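You operate a simulated robot arm through the tools that you are given. There is no shell and no other tool.

You are at the controls of a simulated robot arm. One attempt, no reset.

Task
Click the rebound until the display meets the test card within 5 lb.
Fine: match the card's rebound figure at the card's speed; finish with the crank at the bottom and the power off.

It is judged by the outcome, as a careful person would: the job done as asked, and still so three seconds after it is handed in. It fails if anything else is knocked over, pushed out of place, dropped, spilled or broken.

Robot
A 7-joint arm with a fingered hand, fixed in place. Base frame: the origin is on the floor under the middle of its stand, x ahead of it, y to its left, z up. Readings come in mm, degrees, newtons and seconds.
It reaches about 1333 mm from its shoulder. Its first joint turns from -69.0 to 172.0 degrees. Payload 5 kg.
The TCP is the grasp point between the finger pads, 32 mm short of the fingertips. In the tool frame z runs along the fingers and y along their closing line. The gripper opens to 160 mm; its body begins 89 mm behind the TCP. The gripper is a hand of 3 fingers: y runs from the thumb to the fingers, the wrist lies at [0, 0, -252] in the tool frame, and closing takes about 1.5 s.
Orientation is told as [roll, pitch, yaw] about the base's x, y, z axes, in that order, counted from this pose: with the fingers straight down and closing along the base's y, the tool's x points along the base's -x, its y along +y and its z along -z.

Tools
- The arm moves only by the tool arm_command. Its argument "moves" is a list of rows, each a list of 2 entries, a list of its own where there are three numbers: the shift along the tool's x, y, z in mm, then the turn, a rotation vector about the tool's x, y, z in degrees. In form: [[[tx, ty, tz], [rx, ry, rz]], ...]. A call has 1 to 20 rows; each row shifts and turns the commanded pose from where the row before left it, along the tool's axes as they then stand. "gripper" is the opening, from 0 (shut) to 1 (fully open), set as the call begins (left out, the last holds). Each row takes 0.2 s and may step no farther than 50 mm and 8.6 degrees from the row before; otherwise, or with a gripper value out of range, the whole call is refused. Where a pose cannot be reached the arm comes as near as it can. A force on the tool above 40 N (or 10 N above the force at the start of the call, whichever is more), or a blocked arm, ends the call early, and 0.2 s more pass. Each finger travels about 108 mm/s and halts on what it meets, pressing with about 24 N; the grip force reading is that of the motor and also rises with nothing between the fingers. The clock runs only during rows and for 0.2 s after the last one: add rows that do not move to give the fingers time. It gives the time, the measured TCP pose, the force on the tool (base axes), the opening and the grip force at its end, in the units of the frame above (readings bear some noise), with the torque about the TCP (base axes, N m) and any sound that the robot's microphone picked up, and new pictures: "views" is both (left out), scene, wrist or none.
- Cameras (640 x 400 px; columns grow to the right, rows downward): "scene" is fixed at [400.1, -652.3, 1563.6]; the picture's right is [0.97, -0.23, 0.00], its down [-0.09, -0.40, -0.91] and it looks along [0.21, 0.89, -0.41] (base axes); focal length 214 px, centre (320, 200). "wrist" rides on the gripper at [65, -4, -116] in the tool frame; the picture's right is [0.06, 1.00, 0.00], its down [-0.87, 0.05, -0.49] and it looks along [-0.49, 0.03, 0.87] (tool axes); focal length 261 px, centre (320, 200). There is no depth. A picture from a camera that has moved, and an enlarged one, comes with that camera's place and axes in the base frame and with its lens.
- lift_body(by): slides the trunk up (or, below 0, down) by that many mm; the arm rides with it, the base frame stays. It gives what a move gives, with no picture.
- finger_targets(finger1, finger2, thumb_bend): sets how far each is bent, from 0 (flat) to 1 (curled in); at 0.3 the hand is open as for a grip, at 0.7 the pads meet at the TCP. One left out holds its place. A second passes; each finger stops where it meets its share of the squeeze, and holds until it gets a number again. A gripper value or a shape takes the hand back. It gives what a move gives, with no picture; readings hold the bend of each and the force on the fingers (four entries, about 0 where the hand has none), thumb and palm.
- preshape(shape): the hand has 3 fingers and takes this shape, open, in about a second: jaw (thumb against the fingers, like two jaws); tri (thumb and two fingers); tip (a fingertip pinch); poke (one finger out to press); point (the index stretched); flat (the hand flat); cup (the hand cupped); fist (a fist). The gripper value then closes the fingers along that shape, each until it touches; the sizes above hold for jaw. It gives what a move gives, with no picture.
- enlarge(camera, box): a new picture of the part [left, top, right, bottom] of that camera's present view, enlarged. The clock stands still meanwhile.
- hand_in(): hands the job in; it is judged then, once.

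Nothing tells you positions but the pictures and the camera data. Unless the task says otherwise, let go and move clear before handing in.

The tools are called after "Call:" as name(argument=value, ...) on one line, values as JSON. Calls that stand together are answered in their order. arm_command: Moves the arm, as the interface text tells. Its arguments: {"type":"object","properties":{"moves":{"type":"array","items":{"type":"array"}},"gripper":{"type":"number"},"views":{"type":"string","enum":["both","scene","wrist","none"]}},"required":["moves"]} The other tools are called the same way: lift_body (by) moves the trunk up or down; preshape (shape) gives the hand a shape; finger_targets (finger1, finger2, thumb_bend) moves the fingers one by one; enlarge (camera, box) takes an enlarged picture of a part of a camera's view; hand_in () hands the job in.

At the start:

```text
t: 0.0
position: [473.2, -92.2, 1364.1]
ee_rot: [0.1, 0.0, 0.0]
ft_force: [0.1, -1.3, 0.6]
ft_torque: [0.01, -0.03, -0.01]
finger_gap: 160.0
gripper_force: 0.0
shape: jaw
bend: [0.3, 0.3, 0.3]
finger forces: [0.0, 0.0, 0.1, 0.0, 0.0, 0.0]
trunk travel left (down, up): [-725.0, 215.0]
```

scene: 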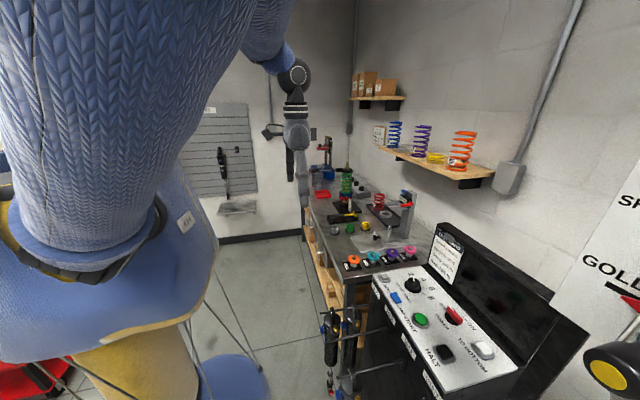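
wrist: 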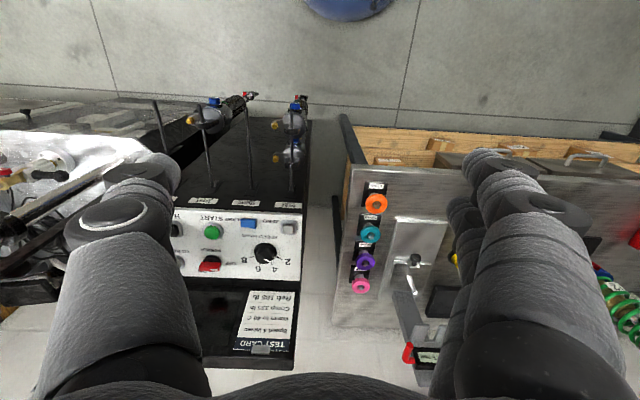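

I see a shock dyno's control panel with a test card, and a workbench with coloured knobs to its left. I'll enlarge the pictures before moving, to read the card and find the shock and display.

Call:
enlarge(camera="scene", box=[360, 210, 600, 400])

Call:
enlarge(camera="wrist", box=[160, 190, 320, 370])

Call:
enlarge(camera="wrist", box=[0, 80, 340, 220])

Call:
enlarge(camera="scene", box=[290, 160, 430, 280])

Call:
enlarge(camera="scene", box=[280, 280, 420, 400])

Call:
enlarge(camera="scene", box=[540, 160, 640, 400])

```text
2.11 times, centred on (480, 305) of scene
camera zoom: at [400.1, -652.3, 1563.6], right [0.97, -0.23, 0.0], down [-0.09, -0.4, -0.91], along [0.21, 0.89, -0.41], focal length 452 px, centre (-17, -21)
```

zoom: 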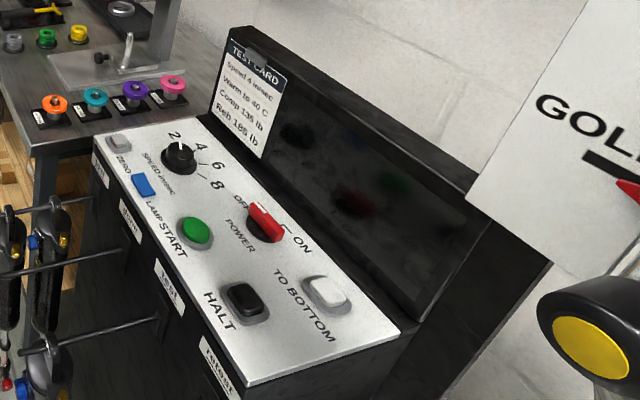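

```text
2.22 times, centred on (240, 280) of wrist
camera zoom: at [407.1, -95.9, 1481.1], right [-0.06, 1.0, 0.0], down [0.87, 0.05, 0.49], along [0.49, 0.03, -0.87], focal length 579 px, centre (498, 22)
```

zoom: 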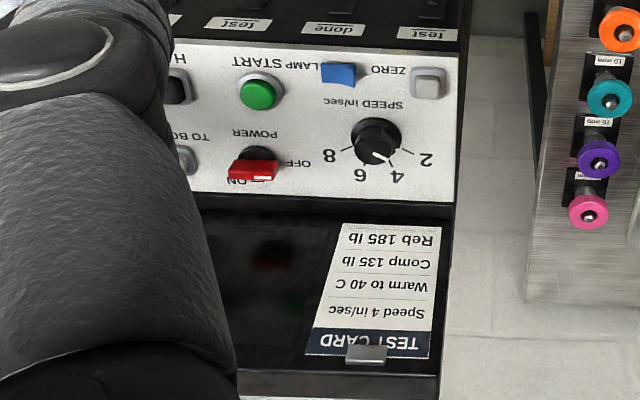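

```text
1.88 times, centred on (170, 150) of wrist
camera zoom: at [407.1, -95.9, 1481.1], right [-0.06, 1.0, 0.0], down [0.87, 0.05, 0.49], along [0.49, 0.03, -0.87], focal length 491 px, centre (602, 294)
```

zoom: 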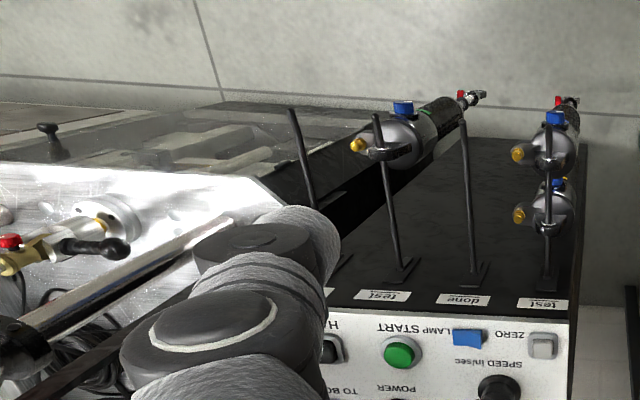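

```text
3.33 times, centred on (360, 220) of scene
camera zoom: at [400.1, -652.3, 1563.6], right [0.97, -0.23, 0.0], down [-0.09, -0.4, -0.91], along [0.21, 0.89, -0.41], focal length 715 px, centre (187, 133)
```

zoom: 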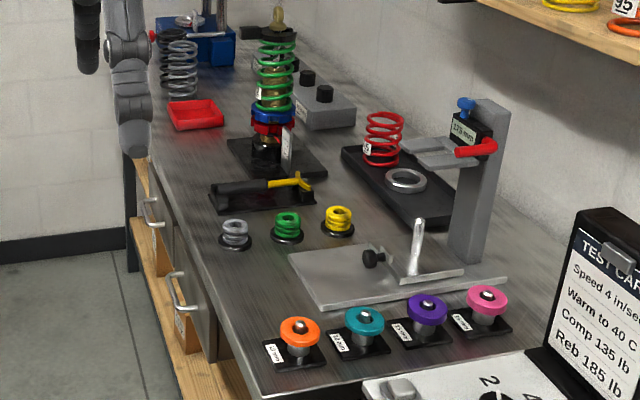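

```text
3.33 times, centred on (350, 340) of scene
camera zoom: at [400.1, -652.3, 1563.6], right [0.97, -0.23, 0.0], down [-0.09, -0.4, -0.91], along [0.21, 0.89, -0.41], focal length 715 px, centre (220, -267)
```

zoom: 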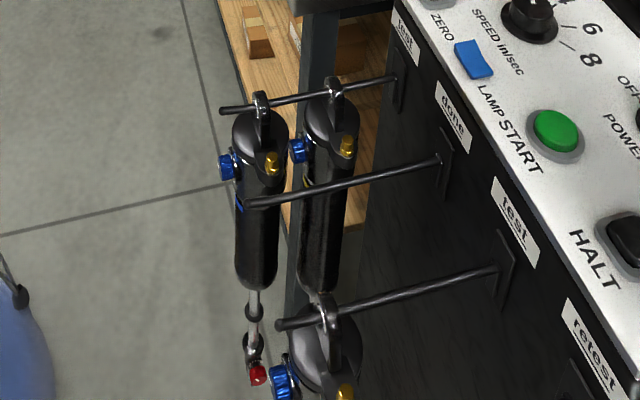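

```text
1.67 times, centred on (590, 280) of scene
camera zoom: at [400.1, -652.3, 1563.6], right [0.97, -0.23, 0.0], down [-0.09, -0.4, -0.91], along [0.21, 0.89, -0.41], focal length 358 px, centre (-130, 67)
```

zoom: 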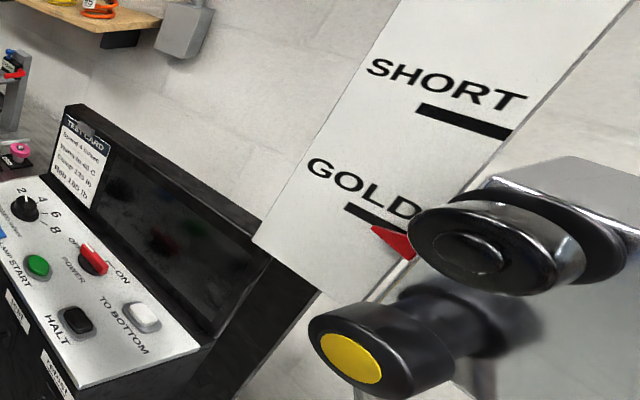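

The green START button works out to about (769, -316, 1010) and the speed knob to (824, -198, 1012). The card reads speed 4 in/sec, warm to 40 C, Comp 135, Reb 185. The dyno lies farther to the right (-y), so I'll turn the hand in place and point the wrist camera that way.

Call:
arm_command(moves=[[[0, 0, 0], [0, 0, 8]], [[0, 0, 0], [0, 0, 8]], [[0, 0, 0], [0, 0, 8]], [[0, 0, 0], [0, 0, 8]], [[0, 0, 0], [0, 0, 8]], [[0, 0, 0], [0, 0, 8]], [[0, 0, 0], [0, 0, 8]], [[0, 0, 0], [0, 0, 8]]])

```text
t: 1.8
position: [471.1, -93.3, 1365.1]
ee_rot: [0.1, 0.1, -64.1]
ft_force: [-0.6, 0.5, 0.2]
ft_torque: [0.01, 0.01, -0.01]
finger_gap: 160.0
gripper_force: 0.0
shape: jaw
bend: [0.3, 0.3, 0.3]
finger forces: [0.1, 0.1, 0.1, 0.0, 0.1, 0.0]
trunk travel left (down, up): [-725.0, 215.0]
camera wrist: at [439.7, -35.4, 1480.8], right [0.87, 0.49, 0.0], down [0.43, -0.76, 0.49], along [0.24, -0.43, -0.87], focal length 261 px, centre (320, 200)
```

scene: 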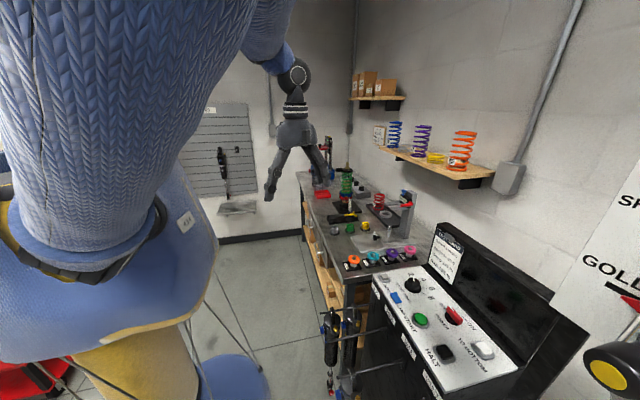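
wrist: 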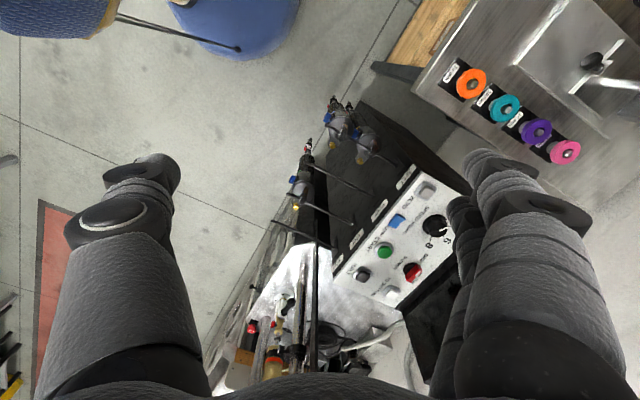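

The dyno is now in view at the bottom of the wrist picture. I'll enlarge it before moving closer.

Call:
enlarge(camera="wrist", box=[200, 230, 440, 400])

Call:
enlarge(camera="wrist", box=[260, 90, 480, 310])

```text
2.35 times, centred on (320, 315) of wrist
camera zoom: at [439.7, -35.4, 1480.8], right [0.87, 0.49, 0.0], down [0.43, -0.76, 0.49], along [0.24, -0.43, -0.87], focal length 613 px, centre (320, -71)
```

zoom: 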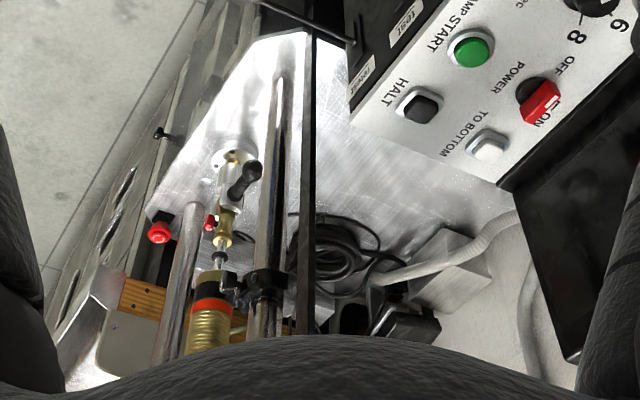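

```text
1.82 times, centred on (370, 200) of wrist
camera zoom: at [439.7, -35.4, 1480.8], right [0.87, 0.49, 0.0], down [0.43, -0.76, 0.49], along [0.24, -0.43, -0.87], focal length 474 px, centre (229, 200)
```

zoom: 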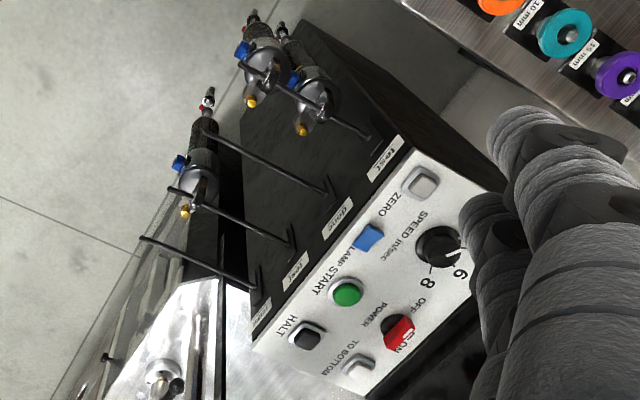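

The mounted shock is near (625, -604, 1080), and the dyno posts rise above it. I'll slide the hand to -y, staying well in front of the machine, then turn and tilt it to see the dyno from the front.

Call:
arm_command(moves=[[[-32.3, -28.7, 0], [0, 0, 0]], [[-32.3, -28.7, 0], [0, 0, 0]], [[-32.3, -28.7, 0], [0, 0, 0]], [[-32.3, -28.7, 0], [0, 0, 0]], [[-32.3, -28.7, 0], [0, 0, 0]], [[-32.3, -28.7, 0], [0, 0, 0]], [[0, 0, 0], [0, 0, -8.5]], [[0, 0, 0], [0, 0, -8.5]], [[0, 0, 0], [0, 0, -8.5]], [[0, 0, 0], [0, -8, 0]], [[0, 0, 0], [0, -8, 0]], [[0, 0, 0], [0, -8, 0]]])

```text
t: 4.4
position: [454.1, -301.3, 1379.8]
ee_rot: [-0.1, -24.0, -38.5]
ft_force: [-0.7, -0.3, 0.5]
ft_torque: [-0.02, 0.0, -0.02]
finger_gap: 159.8
gripper_force: 0.1
shape: jaw
bend: [0.3, 0.3, 0.3]
finger forces: [0.0, 0.0, 0.0, 0.1, 0.1, 0.0]
out of reach, approached as far as the arm can: row 6, 11, 12
trunk travel left (down, up): [-725.0, 215.0]
camera wrist: at [369.6, -237.2, 1459.9], right [0.58, 0.82, -0.03], down [0.5, -0.33, 0.8], along [0.65, -0.48, -0.6], focal length 261 px, centre (320, 200)
```

scene: 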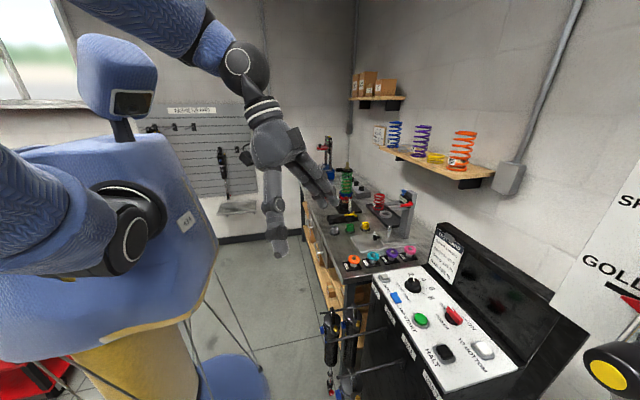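
wrist: 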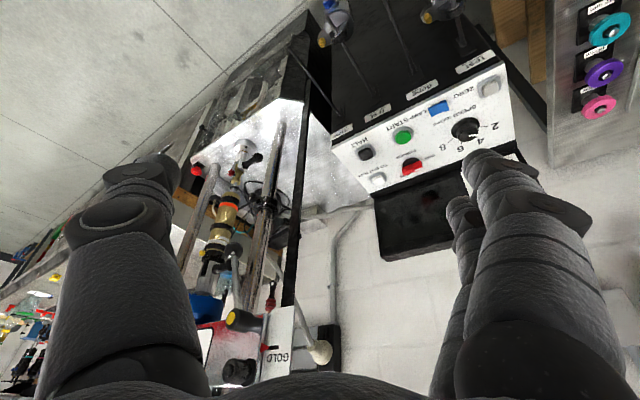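

Now I have an (upside-down) view of the dyno with the shock in it. I'll enlarge several parts of this.

Call:
enlarge(camera="wrist", box=[160, 130, 360, 280])

Call:
enlarge(camera="wrist", box=[160, 230, 360, 400])

Call:
enlarge(camera="wrist", box=[330, 60, 530, 210])

Call:
enlarge(camera="wrist", box=[0, 220, 160, 400])

Call:
enlarge(camera="wrist", box=[270, 0, 510, 140])

```text
2.67 times, centred on (260, 205) of wrist
camera zoom: at [369.6, -237.2, 1459.9], right [0.58, 0.82, -0.03], down [0.5, -0.33, 0.8], along [0.65, -0.48, -0.6], focal length 695 px, centre (480, 187)
```

zoom: 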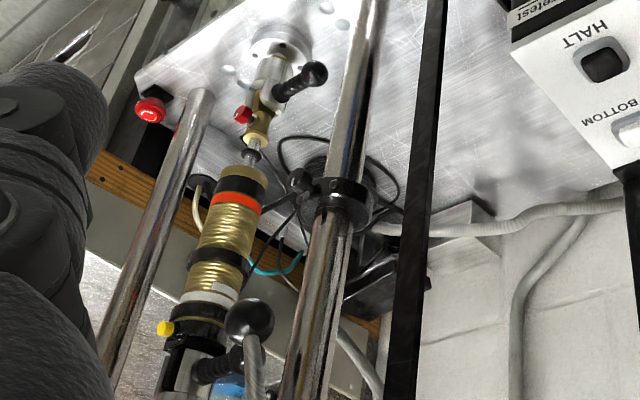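

```text
2.35 times, centred on (260, 315) of wrist
camera zoom: at [369.6, -237.2, 1459.9], right [0.58, 0.82, -0.03], down [0.5, -0.33, 0.8], along [0.65, -0.48, -0.6], focal length 613 px, centre (461, -71)
```

zoom: 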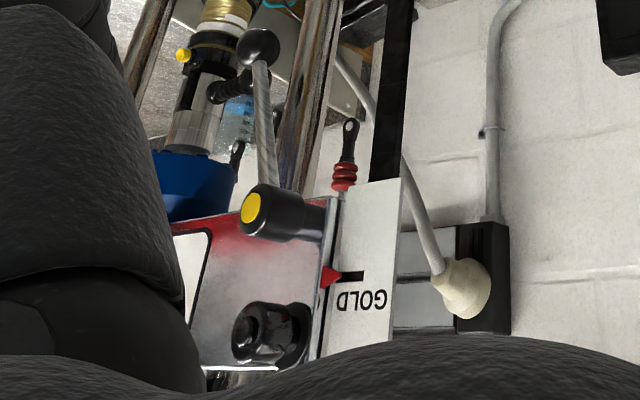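

```text
2.67 times, centred on (430, 135) of wrist
camera zoom: at [369.6, -237.2, 1459.9], right [0.58, 0.82, -0.03], down [0.5, -0.33, 0.8], along [0.65, -0.48, -0.6], focal length 695 px, centre (27, 373)
```

zoom: 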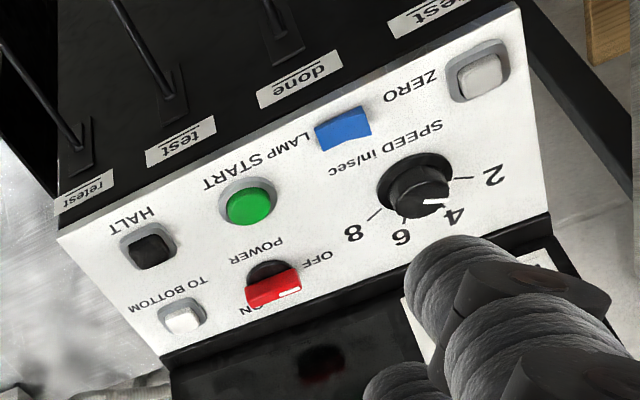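

```text
2.22 times, centred on (80, 310) of wrist
camera zoom: at [369.6, -237.2, 1459.9], right [0.58, 0.82, -0.03], down [0.5, -0.33, 0.8], along [0.65, -0.48, -0.6], focal length 579 px, centre (853, -44)
```

zoom: 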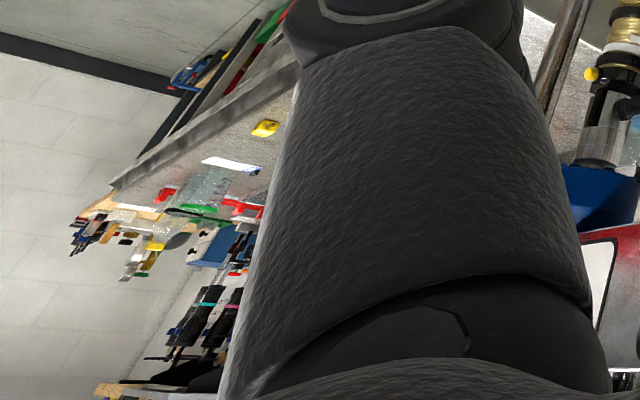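

```text
2.67 times, centred on (390, 70) of wrist
camera zoom: at [369.6, -237.2, 1459.9], right [0.58, 0.82, -0.03], down [0.5, -0.33, 0.8], along [0.65, -0.48, -0.6], focal length 695 px, centre (133, 547)
```

zoom: 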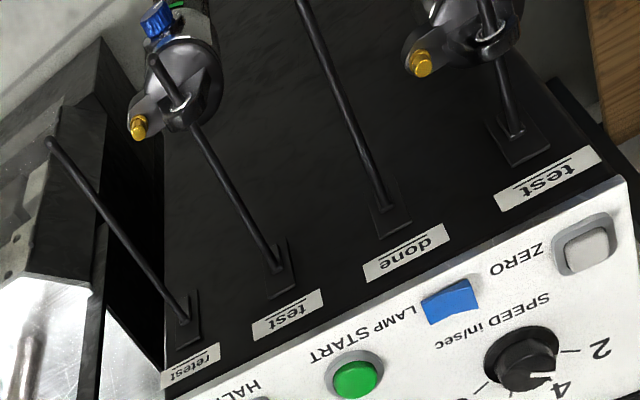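

The layout is clear now. The shock stands in the dyno between chrome posts, with a red adjuster at its lower eye near (697, -830, 912), and the crosshead pointer is at GOLD. The panel has HALT, START, TO BOTTOM, POWER, SPEED, LAMP and ZERO. I'll straighten the hand and move over the panel to read the speed pointer and power switch up close.

Call:
arm_command(moves=[[[0, 0, 0], [0, 8, 0]], [[0, 0, 0], [0, 8, 0]], [[0, 0, 0], [0, 8, 0]], [[0, 0, 0], [0, 0, -7.7]], [[0, 0, 0], [0, 0, -7.7]], [[0, 0, 0], [0, 0, -7.7]], [[0, 0, 0], [0, 0, -7.7]], [[0, 0, 0], [0, 0, -7.7]]], views="none")

```text
t: 6.2
position: [454.1, -302.0, 1377.7]
ee_rot: [0.1, -0.1, 0.1]
ft_force: [-0.3, -0.9, -0.2]
ft_torque: [0.02, 0.0, -0.02]
finger_gap: 159.8
gripper_force: 0.1
shape: jaw
bend: [0.3, 0.3, 0.3]
finger forces: [0.0, 0.1, 0.1, 0.1, 0.0, 0.0]
trunk travel left (down, up): [-725.0, 215.0]
```

Call:
arm_command(moves=[[[-36, 0, 15], [0, 0, 0]], [[-36, 0, 15], [0, 0, 0]], [[-36, 0, 15], [0, 0, 0]], [[-36, 0, 15], [0, 0, 0]]])

```text
t: 7.2
position: [601.7, -301.3, 1316.9]
ee_rot: [0.1, 0.0, -0.1]
ft_force: [0.8, -0.2, -0.7]
ft_torque: [0.01, 0.06, -0.04]
finger_gap: 160.0
gripper_force: 0.1
shape: jaw
bend: [0.3, 0.3, 0.3]
finger forces: [0.1, 0.0, 0.0, 0.0, 0.0, 0.0]
trunk travel left (down, up): [-725.0, 215.0]
camera wrist: at [537.8, -304.5, 1432.8], right [-0.06, 1.0, 0.0], down [0.87, 0.05, 0.49], along [0.49, 0.03, -0.87], focal length 261 px, centre (320, 200)
```

scene: 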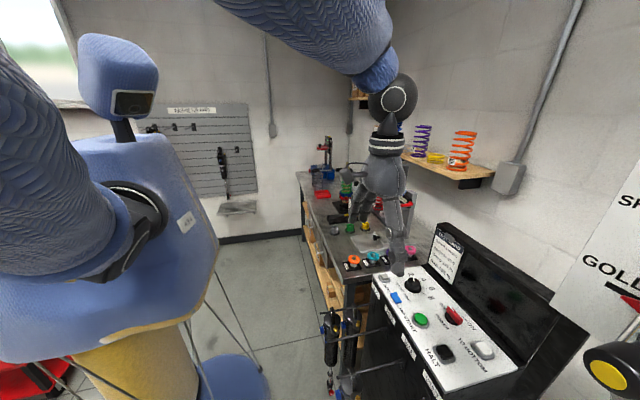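
wrist: 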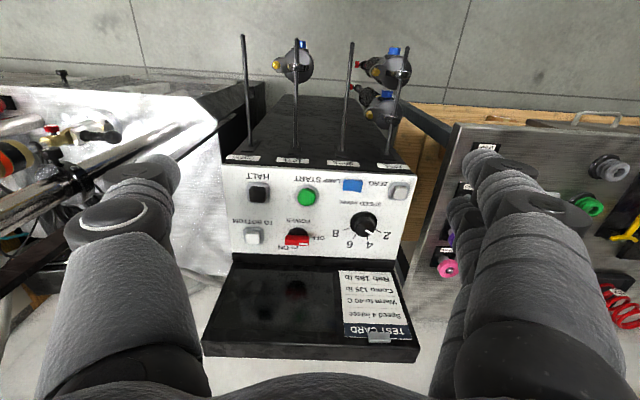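

Call:
enlarge(camera="wrist", box=[330, 160, 430, 260])

Call:
enlarge(camera="wrist", box=[220, 160, 340, 260])

Call:
enlarge(camera="wrist", box=[190, 240, 430, 370])

Call:
enlarge(camera="wrist", box=[0, 60, 230, 260])

Call:
enlarge(camera="scene", box=[380, 260, 500, 370])

```text
4.00 times, centred on (380, 210) of wrist
camera zoom: at [537.8, -304.5, 1432.8], right [-0.06, 1.0, 0.0], down [0.87, 0.05, 0.49], along [0.49, 0.03, -0.87], focal length 1043 px, centre (80, 160)
```

zoom: 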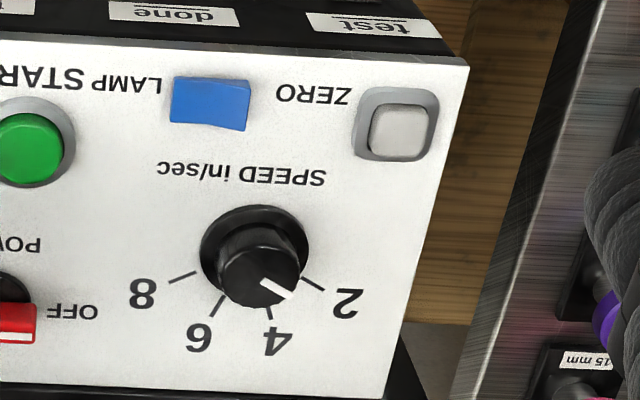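

```text
4.00 times, centred on (280, 210) of wrist
camera zoom: at [537.8, -304.5, 1432.8], right [-0.06, 1.0, 0.0], down [0.87, 0.05, 0.49], along [0.49, 0.03, -0.87], focal length 1043 px, centre (480, 160)
```

zoom: 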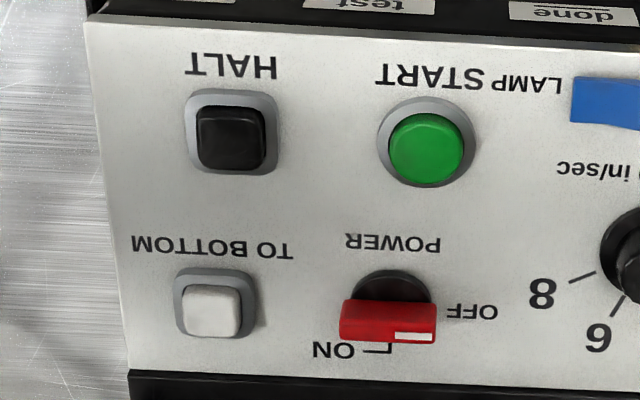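

```text
2.67 times, centred on (310, 305) of wrist
camera zoom: at [537.8, -304.5, 1432.8], right [-0.06, 1.0, 0.0], down [0.87, 0.05, 0.49], along [0.49, 0.03, -0.87], focal length 695 px, centre (347, -80)
```

zoom: 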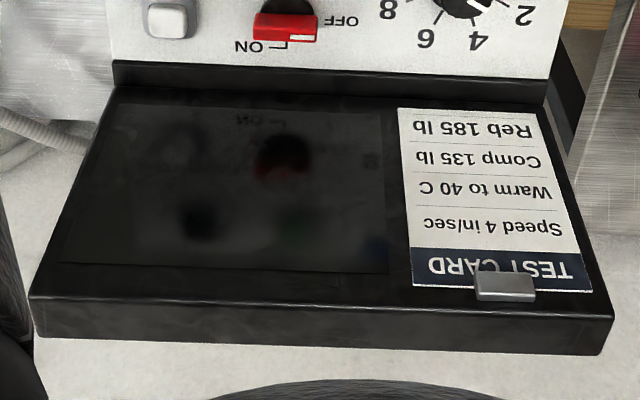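

```text
2.00 times, centred on (115, 160) of wrist
camera zoom: at [537.8, -304.5, 1432.8], right [-0.06, 1.0, 0.0], down [0.87, 0.05, 0.49], along [0.49, 0.03, -0.87], focal length 521 px, centre (730, 280)
```

zoom: 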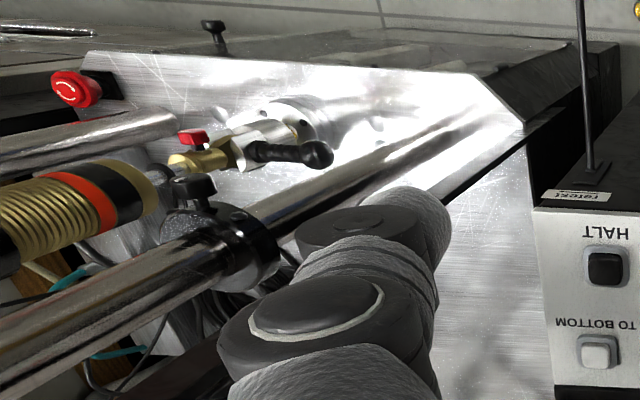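

```text
3.64 times, centred on (440, 315) of scene
camera zoom: at [400.1, -652.3, 1563.6], right [0.97, -0.23, 0.0], down [-0.09, -0.4, -0.91], along [0.21, 0.89, -0.41], focal length 780 px, centre (-116, -218)
```

zoom: 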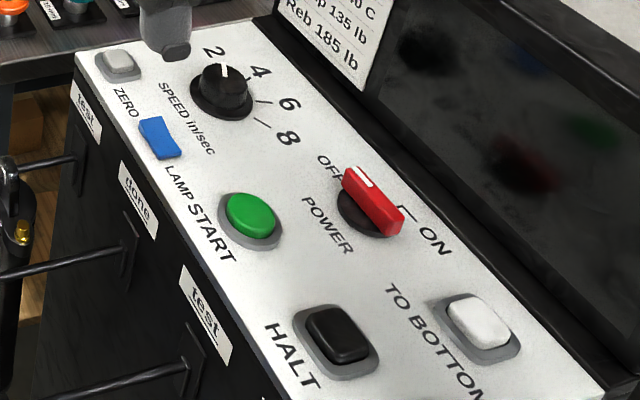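

The speed pointer is at 2. The red power bar's white mark points to OFF (+y), and ON is a quarter turn clockwise toward +x. I'll try the hand shapes here, well above the panel, to see where the fingertips end up.

Call:
preshape(shape="tip")

Call:
arm_command(moves=[[[0, 0, 0], [0, 0, 0]]])

Call:
arm_command(moves=[[[0, 0, 0], [0, 0, 0]], [[0, 0, 0], [0, 0, 0]], [[0, 0, 0], [0, 0, 0]], [[0, 0, 0], [0, 0, 0]], [[0, 0, 0], [0, 0, 0]], [[0, 0, 0], [0, 0, 0]], [[0, 0, 0], [0, 0, 0]], [[0, 0, 0], [0, 0, 0]]], gripper=0)

```text
t: 8.1
position: [599.2, -300.0, 1316.2]
ee_rot: [0.1, -0.1, 0.0]
ft_force: [0.9, -0.5, 0.4]
ft_torque: [0.02, 0.01, 0.0]
finger_gap: 160.4
gripper_force: 0.1
shape: tip
bend: [0.3, 0.3, 0.3]
finger forces: [0.0, 0.1, 0.0, 0.0, 0.0, 0.0]
trunk travel left (down, up): [-725.0, 215.0]
```

```text
t: 8.5
position: [599.0, -300.1, 1317.7]
ee_rot: [0.2, -0.1, 0.0]
ft_force: [0.2, -1.0, 0.0]
ft_torque: [-0.02, 0.01, 0.0]
finger_gap: 159.9
gripper_force: 0.1
shape: tip
bend: [0.3, 0.3, 0.3]
finger forces: [0.0, 0.1, 0.1, 0.0, 0.1, 0.0]
trunk travel left (down, up): [-725.0, 215.0]
camera wrist: at [535.4, -304.2, 1434.0], right [-0.06, 1.0, 0.0], down [0.87, 0.05, 0.49], along [0.49, 0.03, -0.87], focal length 261 px, centre (320, 200)
```

scene: 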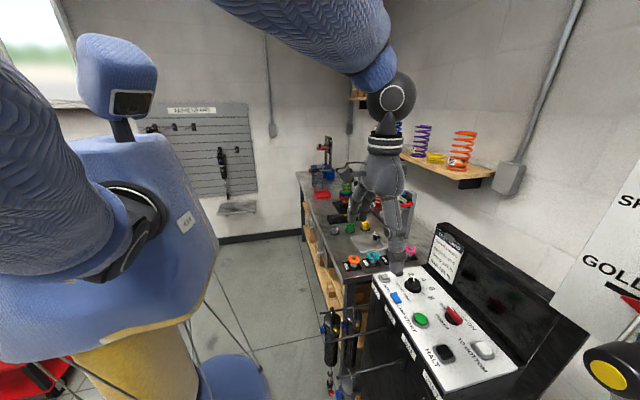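
wrist: 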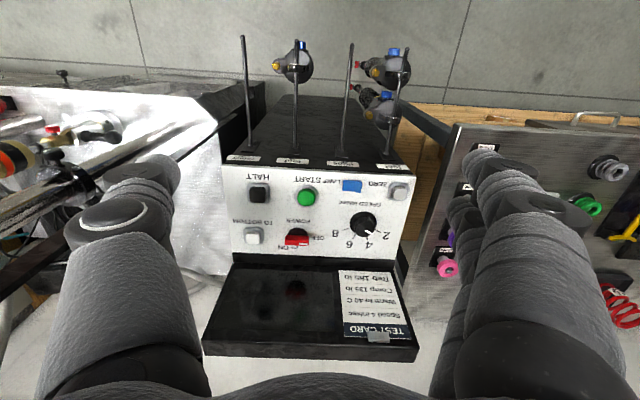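

```text
t: 10.3
position: [599.6, -300.8, 1317.5]
ee_rot: [0.1, 0.0, 0.1]
ft_force: [0.5, -0.7, -0.5]
ft_torque: [-0.01, 0.02, -0.01]
finger_gap: 0.0
gripper_force: 24.2
shape: tip
bend: [0.65, 0.65, 0.67]
finger forces: [0.0, 0.0, 0.0, 0.0, 0.1, 0.0]
trunk travel left (down, up): [-725.0, 215.0]
camera wrist: at [535.3, -304.2, 1434.0], right [-0.06, 1.0, 0.0], down [0.87, 0.05, 0.49], along [0.49, 0.03, -0.87], focal length 261 px, centre (320, 200)
```

scene: 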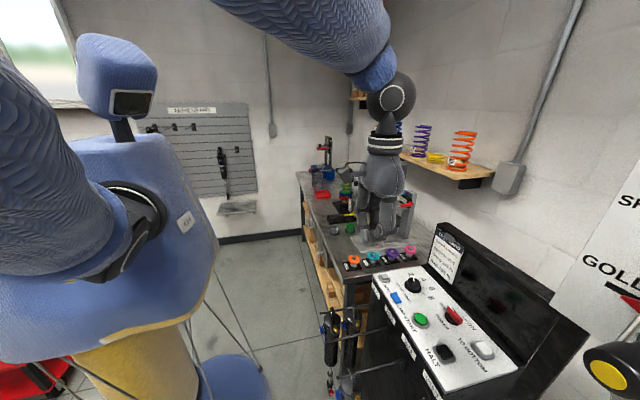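
wrist: 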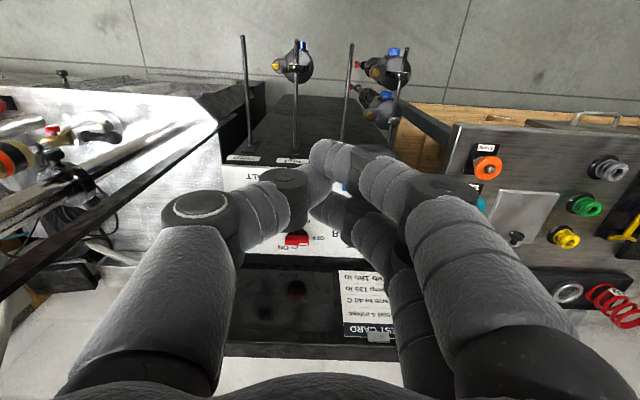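

The tip and jaw shapes put the thumb opposite two fingers. I'll check "poke" next, since buttons and the power bar may be easiest with a single finger.

Call:
preshape(shape="poke")

Call:
arm_command(moves=[[[0, 0, 0], [0, 0, 0]], [[0, 0, 0], [0, 0, 0]], [[0, 0, 0], [0, 0, 0]]])

Call:
enlarge(camera="scene", box=[320, 60, 480, 260])

```text
t: 11.2
position: [599.8, -301.1, 1317.6]
ee_rot: [0.1, 0.0, -0.1]
ft_force: [-0.1, 0.0, 0.3]
ft_torque: [0.0, 0.01, 0.02]
finger_gap: 0.0
gripper_force: 0.0
shape: poke
bend: [0.95, 0.95, 1.0]
finger forces: [0.1, 0.1, 0.0, 0.1, 0.1, 0.1]
trunk travel left (down, up): [-725.0, 215.0]
```

```text
t: 12.0
position: [599.9, -300.4, 1317.3]
ee_rot: [0.1, 0.1, 0.1]
ft_force: [0.7, 0.1, 0.0]
ft_torque: [-0.01, -0.01, -0.04]
finger_gap: 0.0
gripper_force: 0.2
shape: poke
bend: [0.95, 0.95, 1.0]
finger forces: [0.0, 0.0, 0.1, 0.0, 0.0, 0.0]
trunk travel left (down, up): [-725.0, 215.0]
camera wrist: at [535.3, -304.3, 1434.0], right [-0.06, 1.0, 0.0], down [0.87, 0.05, 0.49], along [0.49, 0.03, -0.87], focal length 261 px, centre (320, 200)
```

scene: 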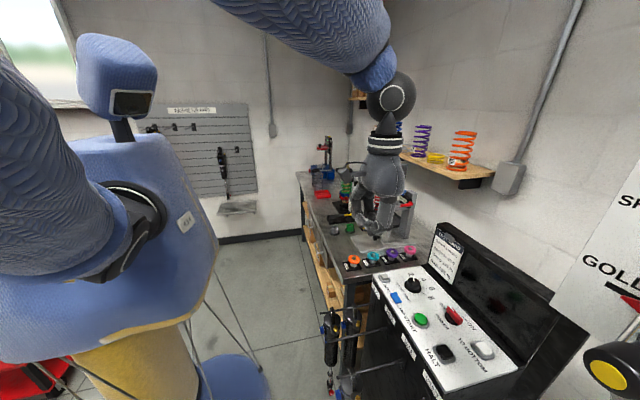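
wrist: 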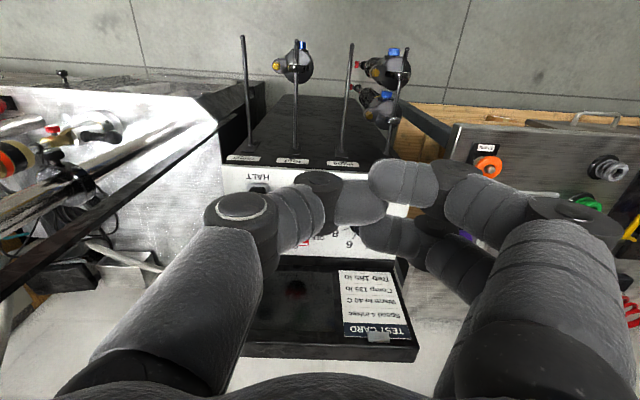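

```text
2.00 times, centred on (400, 160) of scene
camera zoom: at [400.1, -652.3, 1563.6], right [0.97, -0.23, 0.0], down [-0.09, -0.4, -0.91], along [0.21, 0.89, -0.41], focal length 429 px, centre (160, 280)
```

zoom: 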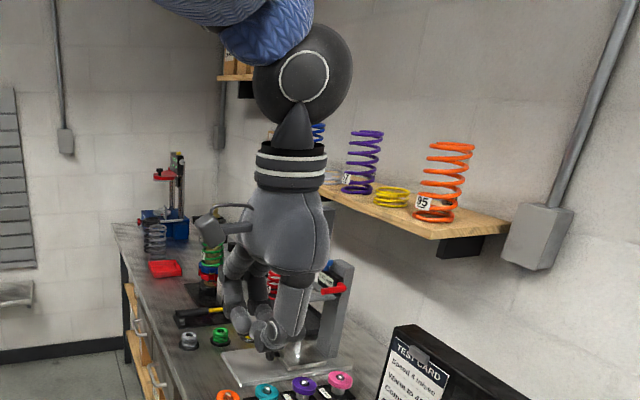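

Call:
arm_command(moves=[[[0, 0, 0], [0, 0, 0]], [[0, 0, 0], [0, 0, 0]], [[0, 0, 0], [0, 0, 0]], [[0, 0, 0], [0, 0, 0]], [[0, 0, 0], [0, 0, 0]], [[0, 0, 0], [0, 0, 0]]], gripper=1)

```text
t: 13.4
position: [598.8, -301.1, 1317.5]
ee_rot: [0.1, 0.0, 0.1]
ft_force: [0.2, 0.1, -0.2]
ft_torque: [0.0, 0.0, 0.01]
finger_gap: 0.0
gripper_force: 0.3
shape: poke
bend: [0.95, 0.95, 1.0]
finger forces: [0.0, 0.0, 0.0, 0.0, 0.0, 0.0]
trunk travel left (down, up): [-725.0, 215.0]
camera wrist: at [535.3, -304.3, 1434.0], right [-0.06, 1.0, 0.0], down [0.87, 0.05, 0.49], along [0.49, 0.03, -0.87], focal length 261 px, centre (320, 200)
```

scene: 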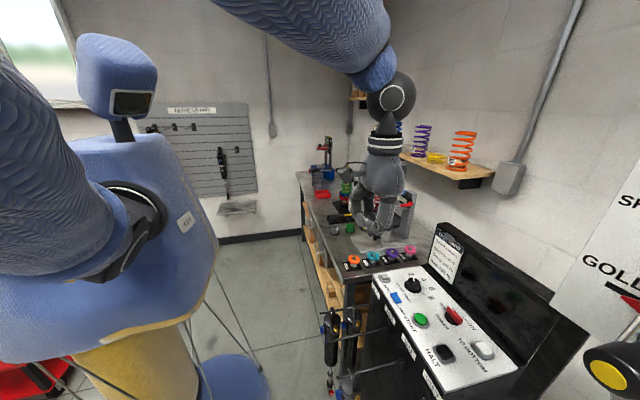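
wrist: 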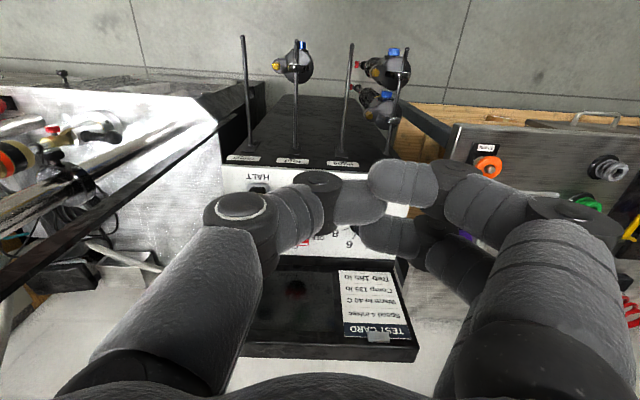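

Call:
preshape(shape="point")

Call:
arm_command(moves=[[[0, 0, 0], [0, 0, 0]]])

Call:
enlarge(camera="scene", box=[320, 60, 480, 260])

```text
t: 14.3
position: [600.6, -299.5, 1318.2]
ee_rot: [0.2, 0.0, 0.0]
ft_force: [0.0, 1.1, 1.1]
ft_torque: [0.0, -0.01, 0.02]
finger_gap: 0.0
gripper_force: 0.1
shape: point
bend: [0.14, 1.0, 0.46]
finger forces: [0.0, 0.1, 0.0, 0.0, 0.0, 0.0]
trunk travel left (down, up): [-725.0, 215.0]
```

```text
t: 14.7
position: [598.7, -300.7, 1317.7]
ee_rot: [0.1, 0.0, 0.0]
ft_force: [0.5, -1.4, 1.0]
ft_torque: [-0.04, 0.02, -0.04]
finger_gap: 0.0
gripper_force: 0.0
shape: point
bend: [0.14, 1.0, 0.46]
finger forces: [0.0, 0.0, 0.0, 0.0, 0.1, 0.0]
trunk travel left (down, up): [-725.0, 215.0]
camera wrist: at [535.3, -304.2, 1434.0], right [-0.06, 1.0, 0.0], down [0.87, 0.05, 0.49], along [0.49, 0.03, -0.87], focal length 261 px, centre (320, 200)
```

scene: 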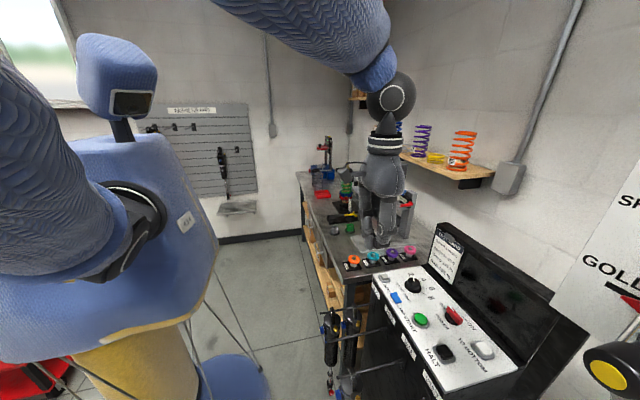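
wrist: 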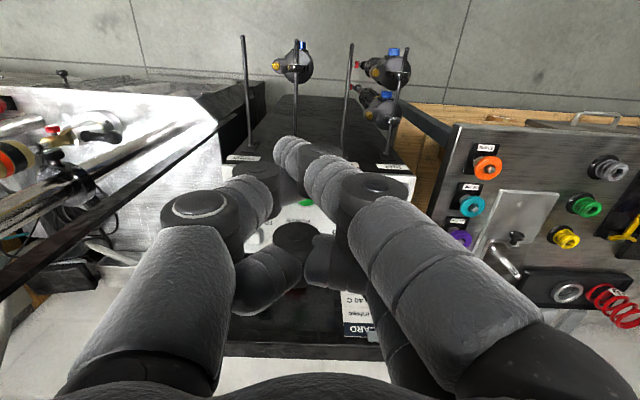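

```text
2.00 times, centred on (400, 160) of scene
camera zoom: at [400.1, -652.3, 1563.6], right [0.97, -0.23, 0.0], down [-0.09, -0.4, -0.91], along [0.21, 0.89, -0.41], focal length 429 px, centre (160, 280)
```

zoom: 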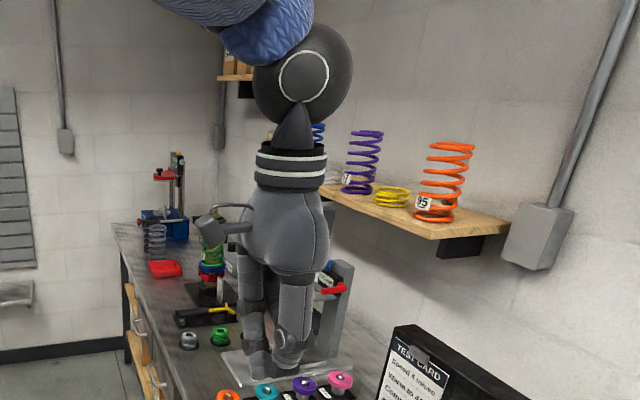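

Call:
enlarge(camera="wrist", box=[150, 110, 450, 310])

```text
2.00 times, centred on (300, 210) of wrist
camera zoom: at [535.3, -304.2, 1434.0], right [-0.06, 1.0, 0.0], down [0.87, 0.05, 0.49], along [0.49, 0.03, -0.87], focal length 521 px, centre (360, 180)
```

zoom: 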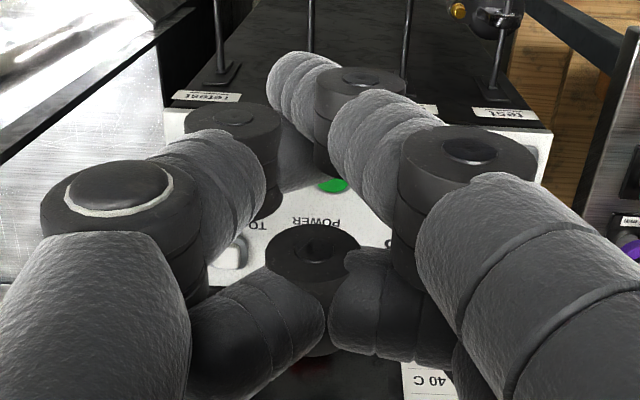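

Call:
finger_targets(finger1=0.14, finger2=1.0, thumb_bend=1.0)

Call:
arm_command(moves=[[[0, 0, 0], [0, 0, 0]]])

Call:
enlarge(camera="scene", box=[320, 60, 480, 260])

```text
t: 15.7
position: [598.8, -300.6, 1317.8]
ee_rot: [0.1, -0.1, 0.0]
ft_force: [0.9, 0.1, 0.0]
ft_torque: [0.01, -0.03, -0.02]
finger_gap: 82.2
gripper_force: 0.1
shape: fingers
bend: [0.14, 1.0, 0.88]
finger forces: [0.0, 0.1, 0.1, 0.0, 0.0, 0.2]
trunk travel left (down, up): [-725.0, 215.0]
```

```text
t: 16.1
position: [598.8, -301.5, 1318.2]
ee_rot: [0.1, 0.0, 0.1]
ft_force: [-0.8, -0.5, 0.6]
ft_torque: [-0.02, -0.03, 0.02]
finger_gap: 82.1
gripper_force: 0.0
shape: fingers
bend: [0.14, 1.0, 0.88]
finger forces: [0.0, 0.0, 0.1, 0.0, 0.0, 0.0]
trunk travel left (down, up): [-725.0, 215.0]
camera wrist: at [535.3, -304.3, 1434.0], right [-0.06, 1.0, 0.0], down [0.87, 0.05, 0.49], along [0.49, 0.03, -0.87], focal length 261 px, centre (320, 200)
```

scene: 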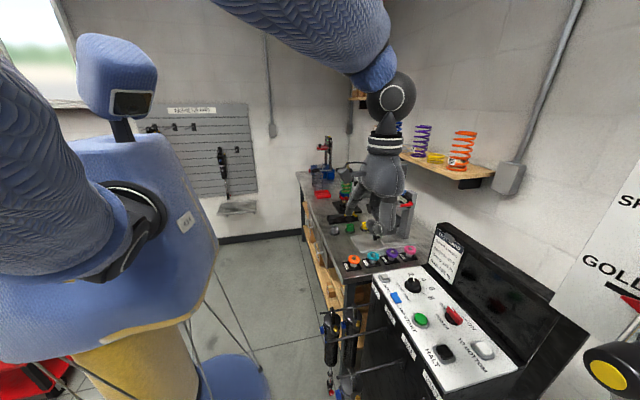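
wrist: 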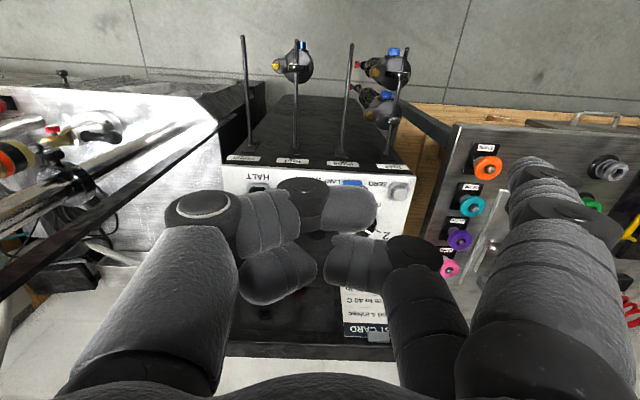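

```text
2.00 times, centred on (400, 160) of scene
camera zoom: at [400.1, -652.3, 1563.6], right [0.97, -0.23, 0.0], down [-0.09, -0.4, -0.91], along [0.21, 0.89, -0.41], focal length 429 px, centre (160, 280)
```

zoom: 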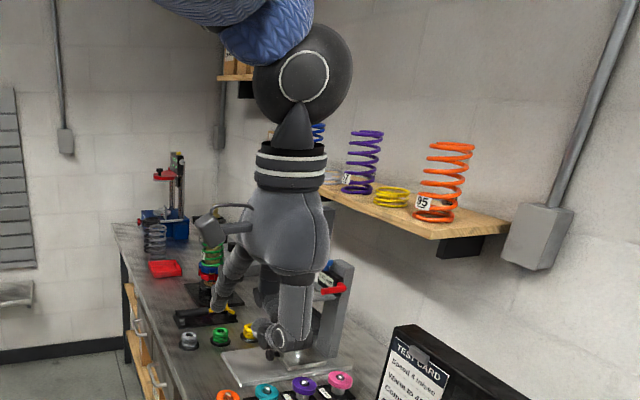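

Call:
finger_targets(finger1=0.5)

Call:
arm_command(moves=[[[0, 0, 0], [0, 0, 0]]])

Call:
enlarge(camera="scene", box=[320, 60, 480, 260])

```text
t: 17.1
position: [598.5, -300.5, 1317.5]
ee_rot: [0.1, 0.0, 0.0]
ft_force: [1.1, 0.3, -0.2]
ft_torque: [-0.03, -0.01, 0.02]
finger_gap: 36.4
gripper_force: 0.0
shape: fingers
bend: [0.5, 1.0, 0.88]
finger forces: [0.0, 0.0, 0.1, 0.1, 0.0, 0.0]
trunk travel left (down, up): [-725.0, 215.0]
```

```text
t: 17.5
position: [599.0, -300.9, 1317.9]
ee_rot: [0.2, 0.0, 0.0]
ft_force: [1.2, 0.2, 0.0]
ft_torque: [0.01, -0.01, 0.0]
finger_gap: 36.9
gripper_force: 0.1
shape: fingers
bend: [0.5, 1.0, 0.88]
finger forces: [0.0, 0.0, 0.0, 0.0, 0.1, 0.1]
trunk travel left (down, up): [-725.0, 215.0]
camera wrist: at [535.3, -304.3, 1434.0], right [-0.06, 1.0, 0.0], down [0.87, 0.05, 0.49], along [0.49, 0.03, -0.87], focal length 261 px, centre (320, 200)
```

scene: 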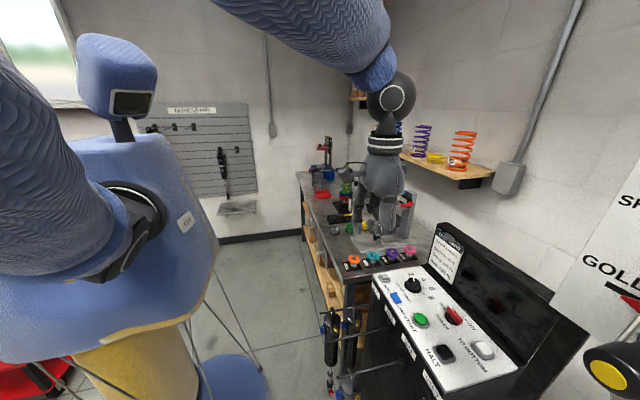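
wrist: 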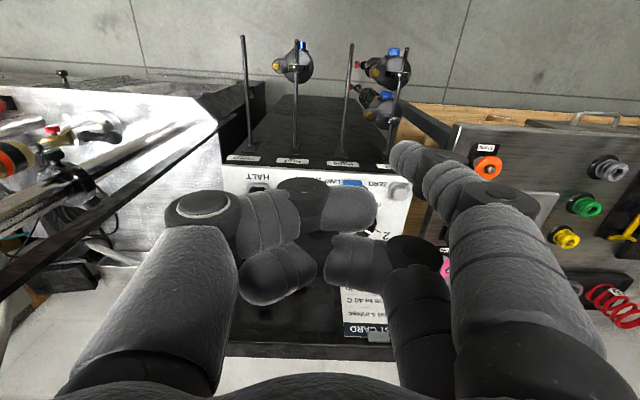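

```text
2.00 times, centred on (400, 160) of scene
camera zoom: at [400.1, -652.3, 1563.6], right [0.97, -0.23, 0.0], down [-0.09, -0.4, -0.91], along [0.21, 0.89, -0.41], focal length 429 px, centre (160, 280)
```

zoom: 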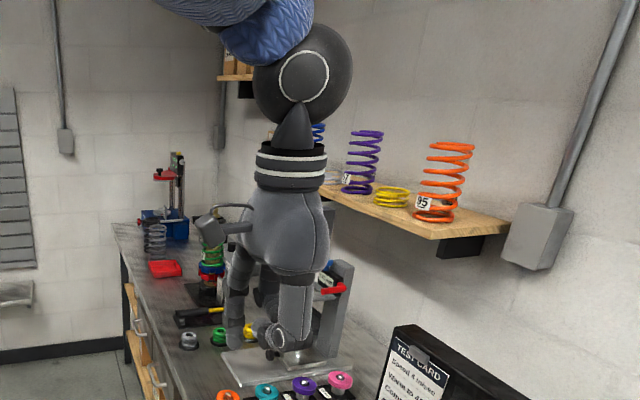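

Finger1 at bend 0.5 points nicely, but the thumb lies in the hand's centre plane (x=0), so it makes a better poker. I'll stretch the thumb to 0.5 and curl both fingers.

Call:
finger_targets(thumb_bend=0.5)

Call:
finger_targets(finger1=1.0, finger2=1.0)

Call:
arm_command(moves=[[[0, 0, 0], [0, 0, 0]]])

Call:
enlarge(camera="scene", box=[320, 60, 480, 260])

Call:
enlarge(camera="wrist", box=[150, 110, 450, 310])

```text
t: 18.5
position: [599.4, -300.4, 1317.0]
ee_rot: [0.1, 0.0, 0.0]
ft_force: [0.0, 0.0, 0.0]
ft_torque: [0.01, 0.04, 0.03]
finger_gap: 87.5
gripper_force: 0.0
shape: fingers
bend: [0.5, 1.0, 0.5]
finger forces: [0.0, 0.1, 0.1, 0.0, 0.1, 0.0]
trunk travel left (down, up): [-725.0, 215.0]
```

```text
t: 19.5
position: [599.5, -300.3, 1318.2]
ee_rot: [0.2, 0.1, 0.0]
ft_force: [0.3, -0.9, -0.4]
ft_torque: [0.02, -0.01, 0.03]
finger_gap: 57.5
gripper_force: 0.0
shape: fingers
bend: [1.0, 1.0, 0.5]
finger forces: [0.0, 0.1, 0.1, 0.1, 0.0, 0.0]
trunk travel left (down, up): [-725.0, 215.0]
```

```text
t: 19.9
position: [599.0, -300.7, 1319.1]
ee_rot: [0.1, 0.1, 0.0]
ft_force: [0.0, -0.1, -0.8]
ft_torque: [-0.03, 0.02, 0.01]
finger_gap: 57.2
gripper_force: 0.0
shape: fingers
bend: [1.0, 1.0, 0.5]
finger forces: [0.1, 0.0, 0.0, 0.1, 0.0, 0.1]
trunk travel left (down, up): [-725.0, 215.0]
camera wrist: at [535.3, -304.3, 1434.0], right [-0.06, 1.0, 0.0], down [0.87, 0.05, 0.49], along [0.49, 0.03, -0.87], focal length 261 px, centre (320, 200)
```

scene: 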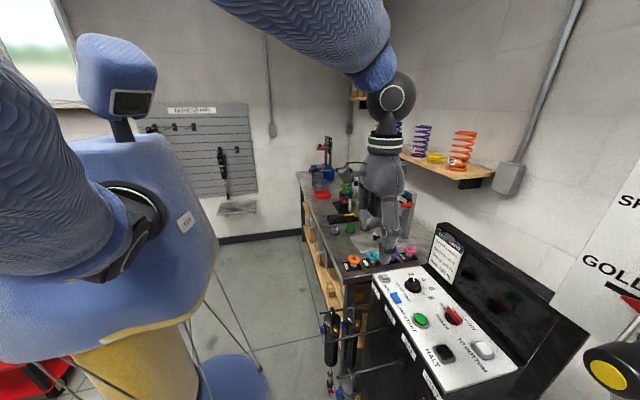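
wrist: 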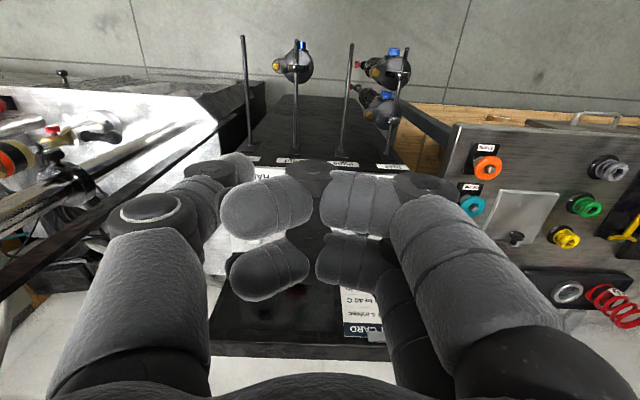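

```text
2.00 times, centred on (400, 160) of scene
camera zoom: at [400.1, -652.3, 1563.6], right [0.97, -0.23, 0.0], down [-0.09, -0.4, -0.91], along [0.21, 0.89, -0.41], focal length 429 px, centre (160, 280)
```

zoom: 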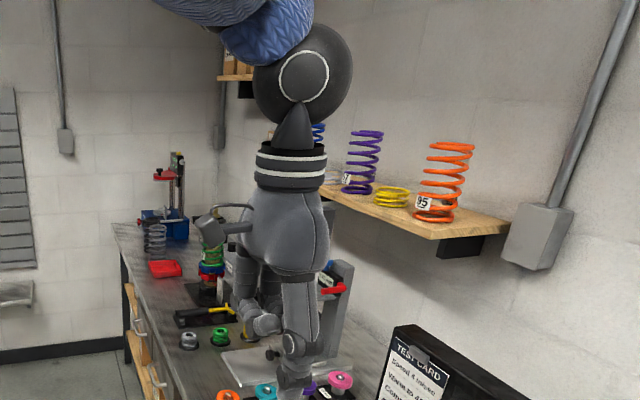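

```text
2.00 times, centred on (300, 210) of wrist
camera zoom: at [535.3, -304.3, 1434.0], right [-0.06, 1.0, 0.0], down [0.87, 0.05, 0.49], along [0.49, 0.03, -0.87], focal length 521 px, centre (360, 180)
```

zoom: 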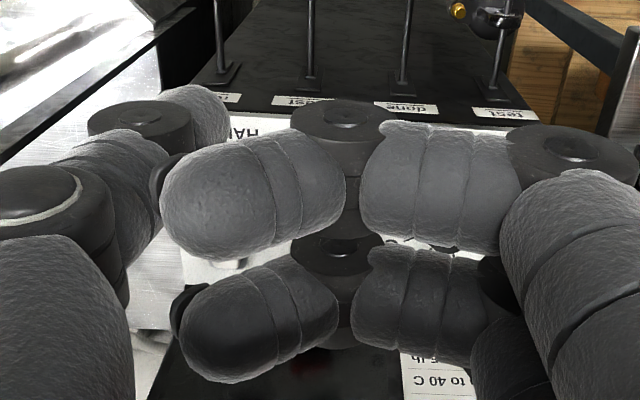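

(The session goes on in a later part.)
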